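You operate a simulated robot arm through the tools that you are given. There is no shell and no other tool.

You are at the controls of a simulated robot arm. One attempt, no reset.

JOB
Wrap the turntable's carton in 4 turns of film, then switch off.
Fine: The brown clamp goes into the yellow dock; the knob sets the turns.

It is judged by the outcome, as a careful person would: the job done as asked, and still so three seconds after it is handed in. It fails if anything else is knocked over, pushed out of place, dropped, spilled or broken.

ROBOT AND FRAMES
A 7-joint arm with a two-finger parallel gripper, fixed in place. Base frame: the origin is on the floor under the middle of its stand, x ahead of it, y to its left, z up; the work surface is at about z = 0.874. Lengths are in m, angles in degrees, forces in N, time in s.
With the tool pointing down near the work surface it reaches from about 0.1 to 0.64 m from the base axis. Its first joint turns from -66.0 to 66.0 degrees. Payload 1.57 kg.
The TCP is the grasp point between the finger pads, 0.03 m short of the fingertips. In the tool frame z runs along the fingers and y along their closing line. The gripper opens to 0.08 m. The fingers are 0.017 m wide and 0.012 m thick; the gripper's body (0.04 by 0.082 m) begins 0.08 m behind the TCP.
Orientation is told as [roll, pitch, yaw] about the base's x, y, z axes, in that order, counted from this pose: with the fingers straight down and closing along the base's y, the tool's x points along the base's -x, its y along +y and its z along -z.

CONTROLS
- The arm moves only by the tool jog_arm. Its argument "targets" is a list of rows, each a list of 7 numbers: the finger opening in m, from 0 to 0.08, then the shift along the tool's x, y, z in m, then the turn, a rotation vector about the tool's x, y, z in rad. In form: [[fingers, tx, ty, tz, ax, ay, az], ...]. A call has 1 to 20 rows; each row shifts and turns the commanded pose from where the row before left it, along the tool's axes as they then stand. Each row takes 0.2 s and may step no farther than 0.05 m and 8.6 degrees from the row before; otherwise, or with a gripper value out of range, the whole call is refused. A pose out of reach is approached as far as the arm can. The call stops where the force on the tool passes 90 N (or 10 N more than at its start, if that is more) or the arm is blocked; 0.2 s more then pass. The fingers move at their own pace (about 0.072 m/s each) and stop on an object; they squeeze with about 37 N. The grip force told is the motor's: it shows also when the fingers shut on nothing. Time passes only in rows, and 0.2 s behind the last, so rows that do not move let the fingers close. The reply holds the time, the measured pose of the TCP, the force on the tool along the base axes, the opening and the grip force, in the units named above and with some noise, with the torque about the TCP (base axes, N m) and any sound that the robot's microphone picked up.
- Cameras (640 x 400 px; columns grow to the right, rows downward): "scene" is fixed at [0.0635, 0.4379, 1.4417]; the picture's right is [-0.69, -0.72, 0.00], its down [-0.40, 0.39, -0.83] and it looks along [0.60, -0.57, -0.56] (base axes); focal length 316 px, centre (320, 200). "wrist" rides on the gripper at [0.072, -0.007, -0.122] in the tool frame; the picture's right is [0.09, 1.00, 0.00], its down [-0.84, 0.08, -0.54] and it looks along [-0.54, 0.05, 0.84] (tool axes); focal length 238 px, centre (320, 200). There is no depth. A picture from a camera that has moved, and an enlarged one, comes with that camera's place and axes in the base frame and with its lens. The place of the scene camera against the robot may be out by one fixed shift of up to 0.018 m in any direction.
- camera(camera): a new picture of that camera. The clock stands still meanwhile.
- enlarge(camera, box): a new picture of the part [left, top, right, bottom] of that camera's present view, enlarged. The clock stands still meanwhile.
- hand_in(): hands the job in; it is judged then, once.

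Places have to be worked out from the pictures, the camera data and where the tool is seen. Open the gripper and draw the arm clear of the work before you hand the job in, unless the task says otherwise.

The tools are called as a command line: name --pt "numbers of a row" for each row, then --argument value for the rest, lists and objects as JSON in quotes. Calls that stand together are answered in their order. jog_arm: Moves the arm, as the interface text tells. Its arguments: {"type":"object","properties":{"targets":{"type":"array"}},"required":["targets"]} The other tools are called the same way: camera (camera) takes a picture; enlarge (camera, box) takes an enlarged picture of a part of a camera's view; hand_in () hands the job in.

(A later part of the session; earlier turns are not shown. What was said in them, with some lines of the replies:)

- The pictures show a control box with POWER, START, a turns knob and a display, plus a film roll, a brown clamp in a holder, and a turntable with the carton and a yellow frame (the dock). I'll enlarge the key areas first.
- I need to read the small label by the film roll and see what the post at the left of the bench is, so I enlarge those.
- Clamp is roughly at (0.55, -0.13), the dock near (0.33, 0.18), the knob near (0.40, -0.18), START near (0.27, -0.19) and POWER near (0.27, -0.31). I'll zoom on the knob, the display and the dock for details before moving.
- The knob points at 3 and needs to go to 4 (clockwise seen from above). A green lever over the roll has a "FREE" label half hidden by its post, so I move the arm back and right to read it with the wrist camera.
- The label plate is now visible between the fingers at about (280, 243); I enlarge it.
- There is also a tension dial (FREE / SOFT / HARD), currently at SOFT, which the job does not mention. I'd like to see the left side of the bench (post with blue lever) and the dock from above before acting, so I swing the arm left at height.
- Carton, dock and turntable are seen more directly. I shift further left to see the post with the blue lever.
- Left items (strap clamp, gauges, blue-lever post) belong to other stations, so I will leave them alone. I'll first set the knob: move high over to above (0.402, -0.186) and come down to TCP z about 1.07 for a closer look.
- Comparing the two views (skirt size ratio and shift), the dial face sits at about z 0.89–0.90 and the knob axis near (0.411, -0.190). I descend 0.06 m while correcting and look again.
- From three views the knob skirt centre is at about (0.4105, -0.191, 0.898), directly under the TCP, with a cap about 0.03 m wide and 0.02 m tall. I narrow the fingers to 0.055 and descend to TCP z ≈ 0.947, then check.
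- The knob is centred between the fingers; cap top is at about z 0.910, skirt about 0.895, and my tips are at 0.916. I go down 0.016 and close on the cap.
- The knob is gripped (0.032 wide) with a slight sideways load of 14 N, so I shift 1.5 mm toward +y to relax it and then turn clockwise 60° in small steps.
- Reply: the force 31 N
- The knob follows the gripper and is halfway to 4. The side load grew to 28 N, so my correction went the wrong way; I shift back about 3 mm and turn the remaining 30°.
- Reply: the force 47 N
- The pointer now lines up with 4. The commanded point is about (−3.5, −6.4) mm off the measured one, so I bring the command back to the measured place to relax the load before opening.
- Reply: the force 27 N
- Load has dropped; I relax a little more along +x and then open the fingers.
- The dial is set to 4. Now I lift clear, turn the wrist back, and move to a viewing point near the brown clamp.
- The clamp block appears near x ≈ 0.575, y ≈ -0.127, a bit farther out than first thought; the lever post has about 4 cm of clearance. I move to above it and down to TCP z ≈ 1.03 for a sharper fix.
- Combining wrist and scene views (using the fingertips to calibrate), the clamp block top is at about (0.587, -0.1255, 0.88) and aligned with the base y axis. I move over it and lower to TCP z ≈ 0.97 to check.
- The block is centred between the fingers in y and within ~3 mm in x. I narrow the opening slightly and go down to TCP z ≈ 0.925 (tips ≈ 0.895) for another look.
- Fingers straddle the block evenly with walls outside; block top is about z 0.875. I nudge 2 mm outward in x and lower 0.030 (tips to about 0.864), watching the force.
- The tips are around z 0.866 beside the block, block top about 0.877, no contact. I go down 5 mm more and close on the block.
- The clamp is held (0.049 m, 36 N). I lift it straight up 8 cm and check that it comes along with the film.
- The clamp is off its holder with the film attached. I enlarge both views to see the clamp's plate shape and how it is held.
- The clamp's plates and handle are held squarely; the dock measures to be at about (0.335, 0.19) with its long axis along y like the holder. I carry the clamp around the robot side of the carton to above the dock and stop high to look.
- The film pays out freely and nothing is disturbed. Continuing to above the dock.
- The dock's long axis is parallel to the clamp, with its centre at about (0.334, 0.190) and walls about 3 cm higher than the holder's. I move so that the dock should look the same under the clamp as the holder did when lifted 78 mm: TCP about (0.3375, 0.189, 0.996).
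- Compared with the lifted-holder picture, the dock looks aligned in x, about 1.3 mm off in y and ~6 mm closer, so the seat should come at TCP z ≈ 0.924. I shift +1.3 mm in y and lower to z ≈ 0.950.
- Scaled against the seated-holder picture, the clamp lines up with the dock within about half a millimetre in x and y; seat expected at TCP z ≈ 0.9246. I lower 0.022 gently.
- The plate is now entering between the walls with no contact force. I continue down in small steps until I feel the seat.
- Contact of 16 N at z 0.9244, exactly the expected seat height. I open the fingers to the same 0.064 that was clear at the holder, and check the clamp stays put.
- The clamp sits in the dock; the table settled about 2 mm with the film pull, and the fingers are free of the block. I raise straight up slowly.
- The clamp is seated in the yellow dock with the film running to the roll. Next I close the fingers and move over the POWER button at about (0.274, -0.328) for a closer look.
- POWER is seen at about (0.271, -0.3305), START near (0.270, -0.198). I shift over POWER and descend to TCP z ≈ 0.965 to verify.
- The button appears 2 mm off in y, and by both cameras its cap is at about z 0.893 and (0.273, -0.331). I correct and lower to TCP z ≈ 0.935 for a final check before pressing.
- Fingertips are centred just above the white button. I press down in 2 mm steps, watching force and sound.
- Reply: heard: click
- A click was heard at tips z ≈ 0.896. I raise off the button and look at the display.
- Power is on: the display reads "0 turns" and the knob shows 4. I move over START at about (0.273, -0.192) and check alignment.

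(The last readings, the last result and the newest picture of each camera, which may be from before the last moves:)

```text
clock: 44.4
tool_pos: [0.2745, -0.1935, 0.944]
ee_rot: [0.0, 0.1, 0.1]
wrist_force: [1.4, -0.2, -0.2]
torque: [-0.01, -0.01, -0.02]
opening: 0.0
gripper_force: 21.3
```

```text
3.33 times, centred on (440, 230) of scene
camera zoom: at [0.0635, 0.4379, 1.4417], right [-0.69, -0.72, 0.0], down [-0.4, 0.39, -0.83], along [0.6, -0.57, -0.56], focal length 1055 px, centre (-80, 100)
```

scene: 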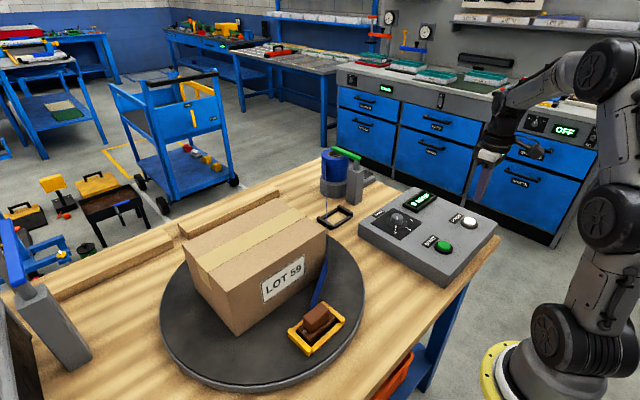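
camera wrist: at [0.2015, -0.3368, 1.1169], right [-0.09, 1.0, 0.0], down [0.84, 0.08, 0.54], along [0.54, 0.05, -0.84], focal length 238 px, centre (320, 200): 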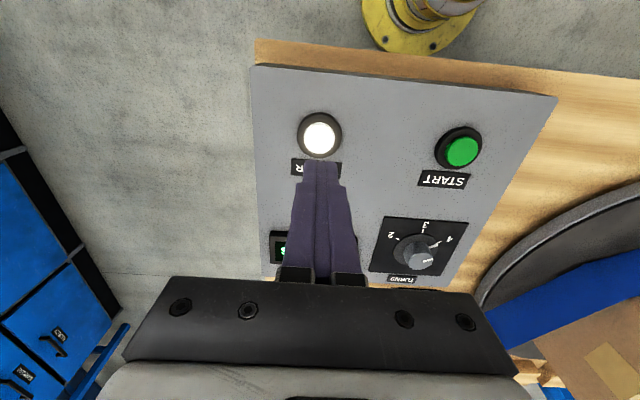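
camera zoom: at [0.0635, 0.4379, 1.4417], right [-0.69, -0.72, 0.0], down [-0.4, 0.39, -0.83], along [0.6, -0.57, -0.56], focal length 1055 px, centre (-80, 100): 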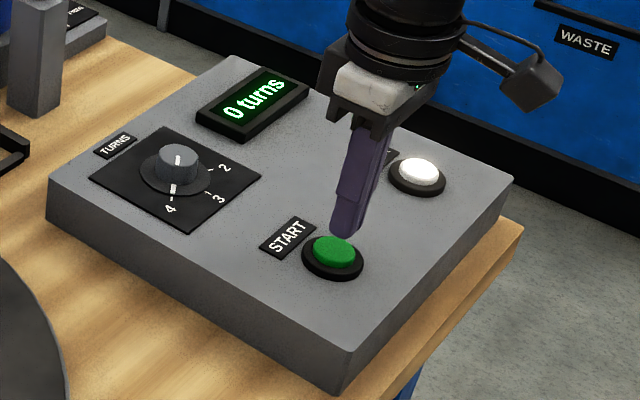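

Aligned within 2 mm; I nudge +1.5 mm in y, go down, and press in small steps until the click.

jog_arm --pt "0.0 0 0.0015 0.006 0 0 0" --pt "0.0 0 0 0.006 0 0 0" --pt "0.0 0 0 0.002 0 0 0" --pt "0.0 0 0 0.002 0 0 0"

```text
clock: 45.4
tool_pos: [0.2742, -0.1921, 0.9279]
ee_rot: [0.0, 0.1, -0.1]
wrist_force: [0.1, 1.5, -0.9]
torque: [0.02, -0.01, -0.02]
opening: 0.0001
gripper_force: 21.4
```

jog_arm --pt "0.0 0 0 0.002 0 0 0" --pt "0.0 0 0 0.0 0 0 0"

```text
clock: 46.0
tool_pos: [0.2726, -0.1919, 0.9267]
ee_rot: [0.0, 0.0, 0.0]
wrist_force: [0.4, -0.1, 0.9]
torque: [-0.02, 0.01, 0.01]
opening: 0.0002
gripper_force: 21.1
```

No click yet at z 0.9267; one more 2 mm step.

jog_arm --pt "0.0 0 0 0.002 0 0 0" --pt "0.0 0 0 0.0 0 0 0"

```text
clock: 46.6
tool_pos: [0.2733, -0.1908, 0.9255]
ee_rot: [-0.1, 0.0, 0.1]
wrist_force: [-0.2, -1.1, 3.9]
torque: [0.0, -0.04, 0.0]
opening: 0.0
gripper_force: 21.4
heard: click
```

START clicked. I raise off the button and look at what the machine does.

jog_arm --pt "0.0 0 0 -0.01 0 0 0" --pt "0.0 0 0 -0.03 0 0 0" --pt "0.0 0 0 -0.02 0 0 0"

camera --camera "scene"

enlarge --camera "scene" --box '[360, 170, 510, 290]'

```text
clock: 47.4
tool_pos: [0.275, -0.1909, 0.9865]
ee_rot: [-0.1, 0.0, -0.1]
wrist_force: [0.1, 0.1, -1.3]
torque: [0.0, -0.02, 0.03]
opening: 0.0
gripper_force: 21.4
```

```text
taken
```

scene: 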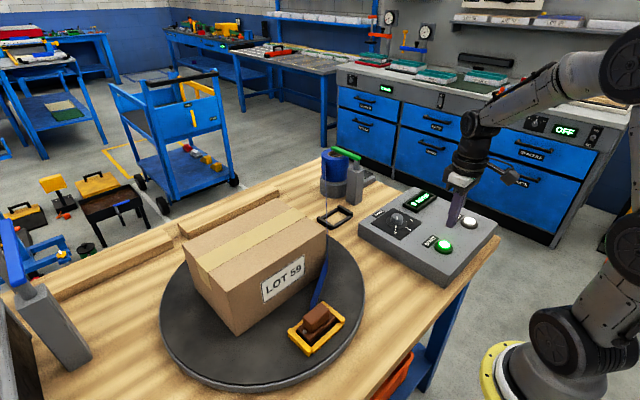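

```text
3.33 times, centred on (435, 230) of scene
camera zoom: at [0.0635, 0.4379, 1.4417], right [-0.69, -0.72, 0.0], down [-0.4, 0.39, -0.83], along [0.6, -0.57, -0.56], focal length 1055 px, centre (-63, 100)
```

zoom: 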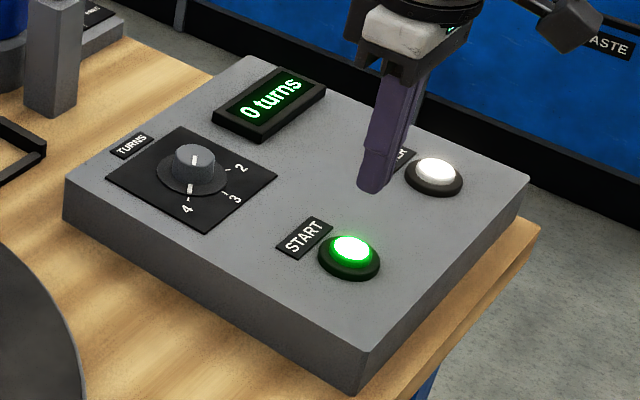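

START is lit. I move the arm away above POWER (clear of the table) while time passes, and watch the turntable.

jog_arm --pt "0.0 0 -0.0345 0 0 0 0" --pt "0.0 0 -0.0345 0 0 0 0" --pt "0.0 0 -0.0345 0 0 0 0" --pt "0.0 0 -0.0355 0 0 0 0" --pt "0.0 0 0 0 0 0 0" --pt "0.0 0 0 0 0 0 0"

camera --camera "scene"

enlarge --camera "scene" --box '[360, 170, 510, 290]'

```text
clock: 48.8
tool_pos: [0.275, -0.3315, 0.9845]
ee_rot: [0.1, 0.0, 0.0]
wrist_force: [0.5, -0.6, 0.3]
torque: [0.0, 0.01, -0.01]
opening: 0.0
gripper_force: 20.8
```

```text
taken
```

scene: 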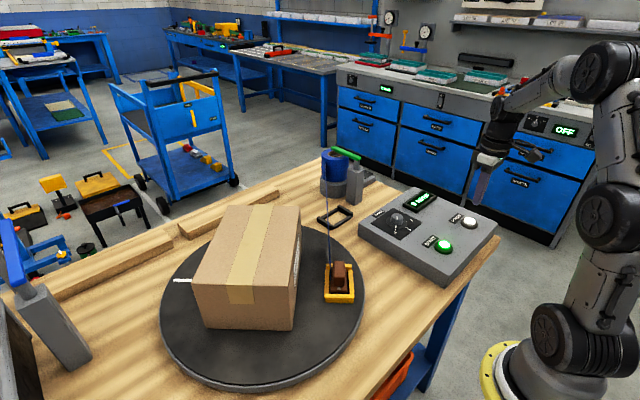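

```text
3.33 times, centred on (435, 230) of scene
camera zoom: at [0.0635, 0.4379, 1.4417], right [-0.69, -0.72, 0.0], down [-0.4, 0.39, -0.83], along [0.6, -0.57, -0.56], focal length 1055 px, centre (-63, 100)
```

zoom: 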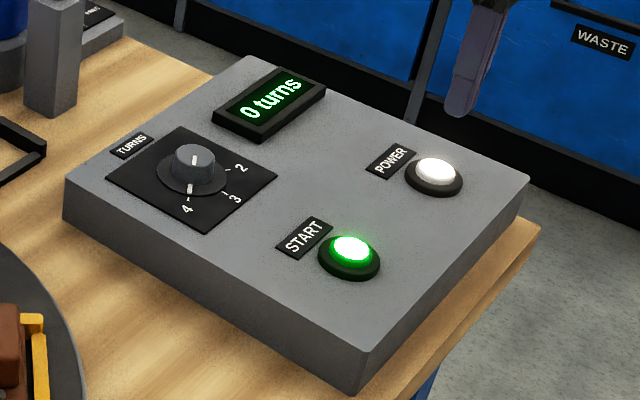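

The table is turning counter-clockwise, carrying the clamp and carton steadily. I wait in place and check progress.

jog_arm --pt "0.0 0 0 0 0 0 0" --pt "0.0 0 0 0 0 0 0" --pt "0.0 0 0 0 0 0 0" --pt "0.0 0 0 0 0 0 0" --pt "0.0 0 0 0 0 0 0" --pt "0.0 0 0 0 0 0 0" --pt "0.0 0 0 0 0 0 0" --pt "0.0 0 0 0 0 0 0" --pt "0.0 0 0 0 0 0 0" --pt "0.0 0 0 0 0 0 0" --pt "0.0 0 0 0 0 0 0" --pt "0.0 0 0 0 0 0 0" --pt "0.0 0 0 0 0 0 0" --pt "0.0 0 0 0 0 0 0" --pt "0.0 0 0 0 0 0 0" --pt "0.0 0 0 0 0 0 0"

camera --camera "scene"

enlarge --camera "scene" --box '[360, 170, 510, 290]'

```text
clock: 52.2
tool_pos: [0.2747, -0.3312, 0.9852]
ee_rot: [0.0, 0.0, 0.0]
wrist_force: [-0.4, 0.1, 0.7]
torque: [0.0, 0.01, 0.01]
opening: 0.0
gripper_force: 21.6
```

```text
taken
```

scene: 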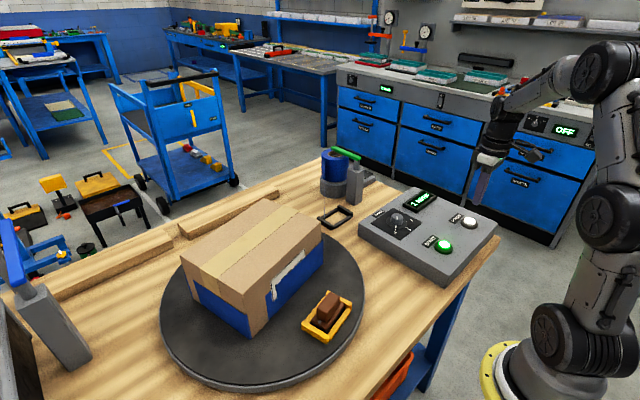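

```text
3.33 times, centred on (435, 230) of scene
camera zoom: at [0.0635, 0.4379, 1.4417], right [-0.69, -0.72, 0.0], down [-0.4, 0.39, -0.83], along [0.6, -0.57, -0.56], focal length 1055 px, centre (-63, 100)
```

zoom: 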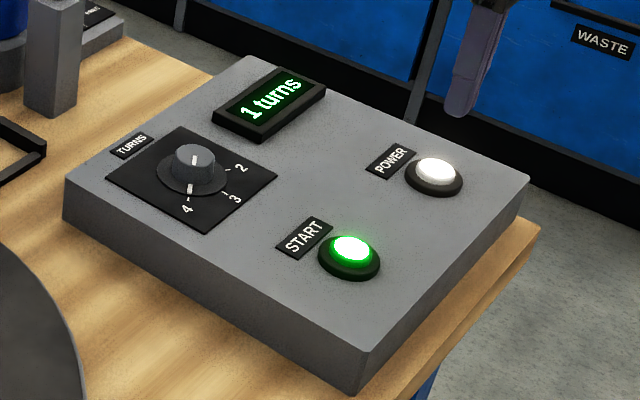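

One turn is counted and blue film is wrapping around the lower carton. I keep waiting.

jog_arm --pt "0.0 0 0 0 0 0 0" --pt "0.0 0 0 0 0 0 0" --pt "0.0 0 0 0 0 0 0" --pt "0.0 0 0 0 0 0 0" --pt "0.0 0 0 0 0 0 0" --pt "0.0 0 0 0 0 0 0" --pt "0.0 0 0 0 0 0 0" --pt "0.0 0 0 0 0 0 0" --pt "0.0 0 0 0 0 0 0" --pt "0.0 0 0 0 0 0 0" --pt "0.0 0 0 0 0 0 0" --pt "0.0 0 0 0 0 0 0" --pt "0.0 0 0 0 0 0 0" --pt "0.0 0 0 0 0 0 0" --pt "0.0 0 0 0 0 0 0" --pt "0.0 0 0 0 0 0 0" --pt "0.0 0 0 0 0 0 0" --pt "0.0 0 0 0 0 0 0" --pt "0.0 0 0 0 0 0 0" --pt "0.0 0 0 0 0 0 0"

camera --camera "scene"

enlarge --camera "scene" --box '[360, 170, 510, 290]'

```text
clock: 56.4
tool_pos: [0.2735, -0.3316, 0.9846]
ee_rot: [0.0, 0.1, 0.0]
wrist_force: [0.7, 0.2, 0.7]
torque: [-0.03, -0.01, -0.02]
opening: 0.0001
gripper_force: 21.5
```

```text
taken
```

scene: 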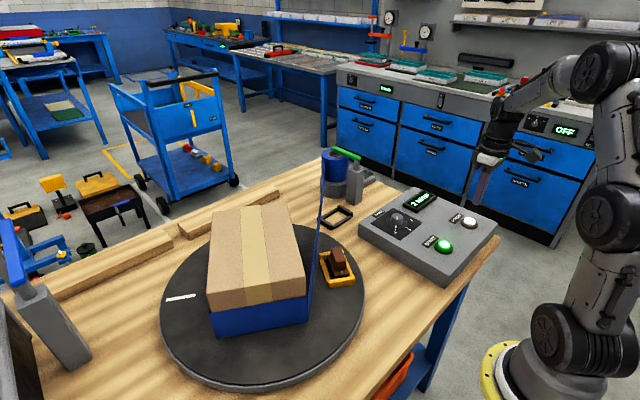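

```text
3.33 times, centred on (435, 230) of scene
camera zoom: at [0.0635, 0.4379, 1.4417], right [-0.69, -0.72, 0.0], down [-0.4, 0.39, -0.83], along [0.6, -0.57, -0.56], focal length 1055 px, centre (-63, 100)
```

zoom: 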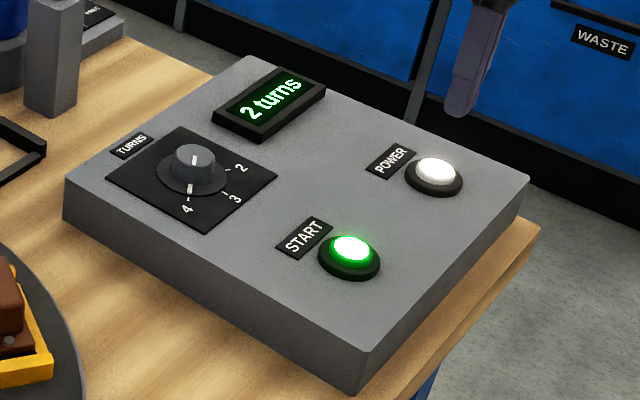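

Two turns done, everything steady. Waiting on.

jog_arm --pt "0.0 0 0 0 0 0 0" --pt "0.0 0 0 0 0 0 0" --pt "0.0 0 0 0 0 0 0" --pt "0.0 0 0 0 0 0 0" --pt "0.0 0 0 0 0 0 0" --pt "0.0 0 0 0 0 0 0" --pt "0.0 0 0 0 0 0 0" --pt "0.0 0 0 0 0 0 0" --pt "0.0 0 0 0 0 0 0" --pt "0.0 0 0 0 0 0 0" --pt "0.0 0 0 0 0 0 0" --pt "0.0 0 0 0 0 0 0" --pt "0.0 0 0 0 0 0 0" --pt "0.0 0 0 0 0 0 0" --pt "0.0 0 0 0 0 0 0" --pt "0.0 0 0 0 0 0 0" --pt "0.0 0 0 0 0 0 0" --pt "0.0 0 0 0 0 0 0" --pt "0.0 0 0 0 0 0 0" --pt "0.0 0 0 0 0 0 0"

camera --camera "scene"

enlarge --camera "scene" --box '[360, 170, 510, 290]'

```text
clock: 60.6
tool_pos: [0.2744, -0.3324, 0.9843]
ee_rot: [0.0, 0.0, 0.0]
wrist_force: [-0.8, -0.3, -0.6]
torque: [0.01, -0.03, 0.01]
opening: 0.0
gripper_force: 21.4
```

```text
taken
```

scene: 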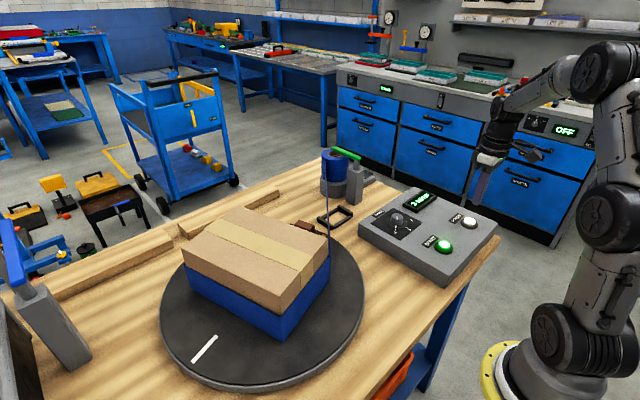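

```text
3.33 times, centred on (435, 230) of scene
camera zoom: at [0.0635, 0.4379, 1.4417], right [-0.69, -0.72, 0.0], down [-0.4, 0.39, -0.83], along [0.6, -0.57, -0.56], focal length 1055 px, centre (-63, 100)
```

zoom: 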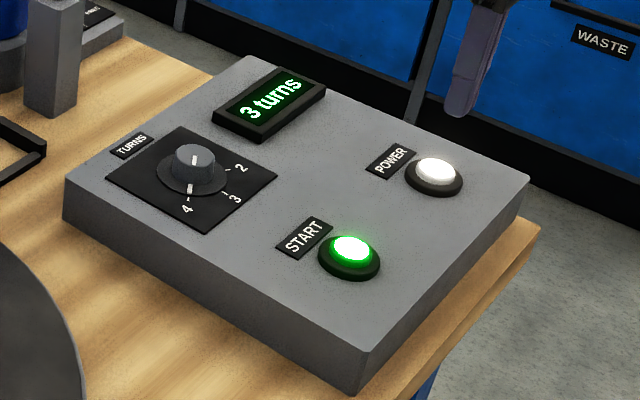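

Three turns done. Waiting for the fourth.

jog_arm --pt "0.0 0 0 0 0 0 0" --pt "0.0 0 0 0 0 0 0" --pt "0.0 0 0 0 0 0 0" --pt "0.0 0 0 0 0 0 0" --pt "0.0 0 0 0 0 0 0" --pt "0.0 0 0 0 0 0 0" --pt "0.0 0 0 0 0 0 0" --pt "0.0 0 0 0 0 0 0" --pt "0.0 0 0 0 0 0 0" --pt "0.0 0 0 0 0 0 0" --pt "0.0 0 0 0 0 0 0" --pt "0.0 0 0 0 0 0 0" --pt "0.0 0 0 0 0 0 0" --pt "0.0 0 0 0 0 0 0" --pt "0.0 0 0 0 0 0 0" --pt "0.0 0 0 0 0 0 0" --pt "0.0 0 0 0 0 0 0" --pt "0.0 0 0 0 0 0 0" --pt "0.0 0 0 0 0 0 0" --pt "0.0 0 0 0 0 0 0"

camera --camera "scene"

enlarge --camera "scene" --box '[360, 170, 510, 290]'

```text
clock: 64.8
tool_pos: [0.2744, -0.3323, 0.9832]
ee_rot: [0.0, 0.0, 0.0]
wrist_force: [0.4, -0.1, 0.2]
torque: [-0.01, -0.01, 0.02]
opening: 0.0001
gripper_force: 21.4
```

```text
taken
```

scene: 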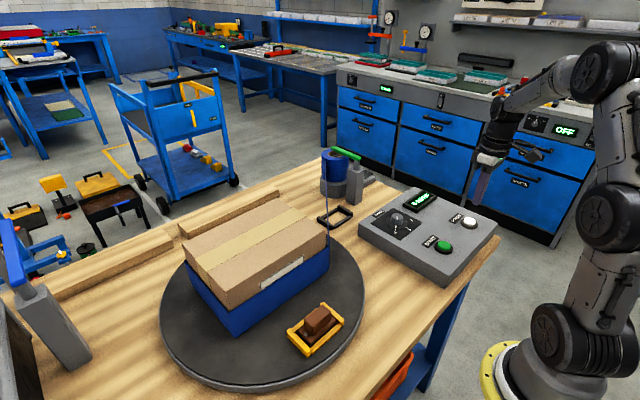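

```text
3.33 times, centred on (435, 230) of scene
camera zoom: at [0.0635, 0.4379, 1.4417], right [-0.69, -0.72, 0.0], down [-0.4, 0.39, -0.83], along [0.6, -0.57, -0.56], focal length 1055 px, centre (-63, 100)
```

zoom: 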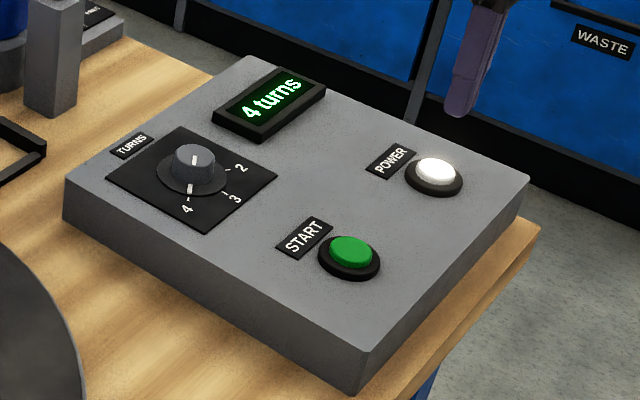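

The display reads "4 turns", the START light went out and the table is back at its start position. Now I go down on POWER to switch off, in small steps at the end.

jog_arm --pt "0.0 0 0.001 0.02 0 0 0" --pt "0.0 0 0 0.02 0 0 0" --pt "0.0 0 0 0.01 0 0 0" --pt "0.0 0 0 0 0 0 0"

enlarge --camera "wrist" --box '[250, 80, 390, 210]'

enlarge --camera "scene" --box '[360, 170, 510, 290]'

```text
clock: 65.8
tool_pos: [0.2748, -0.3287, 0.9329]
ee_rot: [0.0, 0.0, 0.0]
wrist_force: [0.2, -0.2, -0.4]
torque: [-0.01, 0.0, -0.04]
opening: 0.0001
gripper_force: 21.4
```

```text
3.08 times, centred on (320, 145) of wrist
camera zoom: at [0.2028, -0.3364, 1.056], right [-0.09, 1.0, 0.0], down [0.84, 0.08, 0.54], along [0.54, 0.05, -0.84], focal length 733 px, centre (320, 369)
```

zoom: 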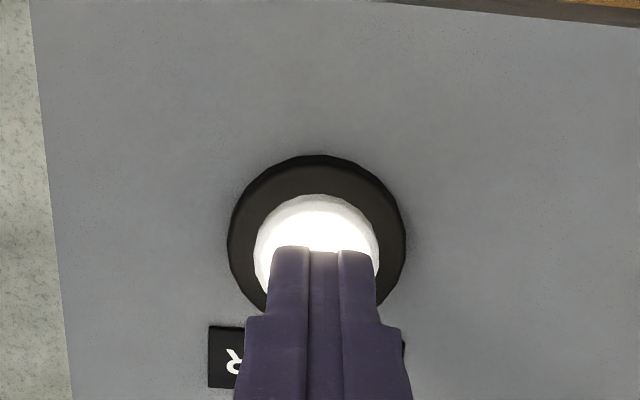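

```text
3.33 times, centred on (435, 230) of scene
camera zoom: at [0.0635, 0.4379, 1.4417], right [-0.69, -0.72, 0.0], down [-0.4, 0.39, -0.83], along [0.6, -0.57, -0.56], focal length 1055 px, centre (-63, 100)
```

zoom: 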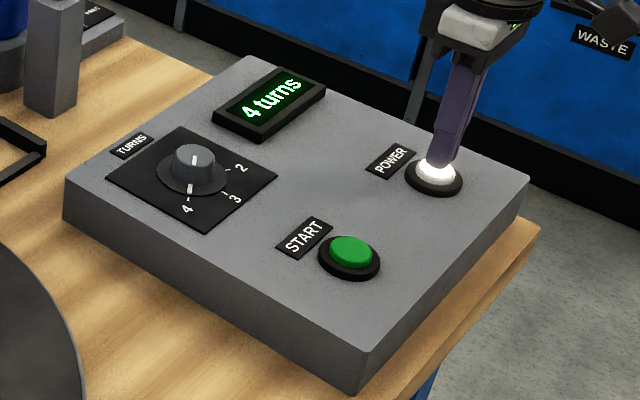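

Aligned on the lit POWER button, count steady at 4. I press in 2 mm steps and stop at the click.

jog_arm --pt "0.0 0.001 -0.0015 0.002 0 0 0" --pt "0.0 0 0 0.002 0 0 0" --pt "0.0 0 0 0.002 0 0 0"

```text
clock: 66.6
tool_pos: [0.273, -0.33, 0.9298]
ee_rot: [0.0, 0.0, -0.1]
wrist_force: [-0.7, -0.5, -0.6]
torque: [0.0, -0.01, 0.0]
opening: 0.0004
gripper_force: 22.0
```

jog_arm --pt "0.0 0 0 0.002 0 0 0" --pt "0.0 0 0 0 0 0 0"

```text
clock: 67.2
tool_pos: [0.2711, -0.3313, 0.9276]
ee_rot: [0.0, -0.1, 0.0]
wrist_force: [1.2, 1.0, 0.4]
torque: [0.01, 0.0, 0.02]
opening: 0.0
gripper_force: 21.5
```

No click yet at 0.9276 (last time it clicked at 0.926), so one more 2 mm step.

jog_arm --pt "0.0 0 0 0.002 0 0 0" --pt "0.0 0 0 0 0 0 0"

```text
clock: 67.8
tool_pos: [0.2723, -0.3294, 0.9252]
ee_rot: [0.0, 0.0, 0.0]
wrist_force: [-0.6, -0.5, 2.1]
torque: [-0.01, 0.03, -0.01]
opening: 0.0
gripper_force: 21.5
heard: click
```

The click was heard. I lift clear of the box, open the gripper, and verify that it is switched off and the wrap is in order.

jog_arm --pt "0.0 0 0 -0.01 0 0 0" --pt "0.0 0 0 -0.03 0 0 0" --pt "0.0 0 0 -0.045 0 0 0" --pt "0.04 0 0 -0.045 0 0 0" --pt "0.08 0 0 -0.045 0 0 0" --pt "0.08 0 0 -0.045 0 0 0" --pt "0.08 0 0 0 0 0 0" --pt "0.08 0 0 0 0 0 0"

camera --camera "scene"

enlarge --camera "scene" --box '[360, 170, 510, 290]'

enlarge --camera "scene" --box '[150, 130, 390, 390]'

```text
clock: 69.6
tool_pos: [0.2729, -0.3333, 1.144]
ee_rot: [0.0, 0.0, -0.1]
wrist_force: [-0.6, 0.4, -1.3]
torque: [0.03, 0.0, -0.01]
opening: 0.0799
gripper_force: 0.1
```

```text
taken
```

scene: 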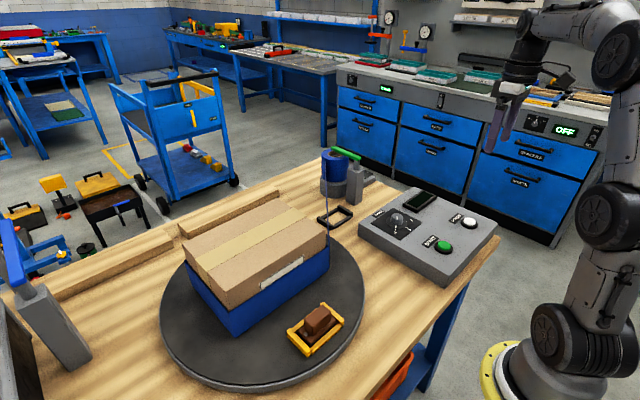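

```text
3.33 times, centred on (435, 230) of scene
camera zoom: at [0.0635, 0.4379, 1.4417], right [-0.69, -0.72, 0.0], down [-0.4, 0.39, -0.83], along [0.6, -0.57, -0.56], focal length 1055 px, centre (-63, 100)
```

zoom: 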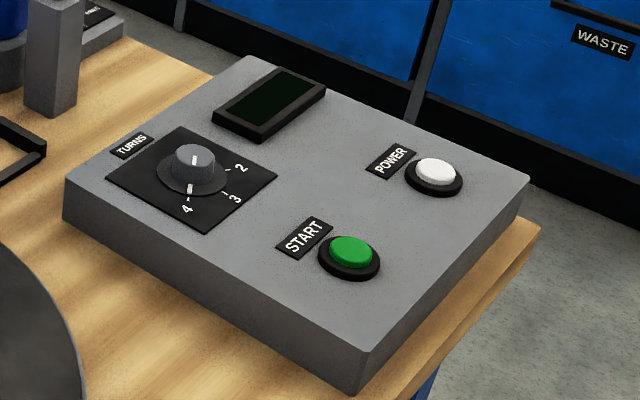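

```text
1.54 times, centred on (270, 260) of scene
camera zoom: at [0.0635, 0.4379, 1.4417], right [-0.69, -0.72, 0.0], down [-0.4, 0.39, -0.83], along [0.6, -0.57, -0.56], focal length 487 px, centre (397, 108)
```

zoom: 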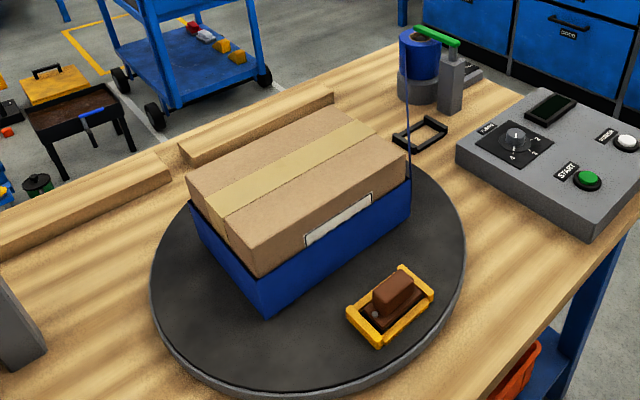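

The display and lamps are dark, the carton carries the blue wrap after 4 counted turns, the clamp sits in the yellow dock, and nothing else has moved. The gripper is open and well clear, so I hand the job in.

hand_in

```text
The job is handed in.
```

I wrapped the carton in 4 turns of film, switched the machine off, and handed the job in.

- **Turns:** I set the knob from 3 to 4. The display counted up to "4 turns" before the table stopped on its own, back at its start position.
- **Clamp:** The brown clamp sits in the yellow dock on the turntable, with the film still running back to the roll. The table shifted about 2 mm when I let go of the clamp.
- **Power:** I pressed POWER after the fourth turn. The display and button lights are now dark.
- **Left as found:** I did not touch the film tension dial (it was on SOFT), the green lever over the roll, or the equipment on the left of the bench. In the last pictures nothing else looked moved or knocked over.

The film covers the lower half of the carton, where the roll fed it. The arm is raised clear with the gripper open.
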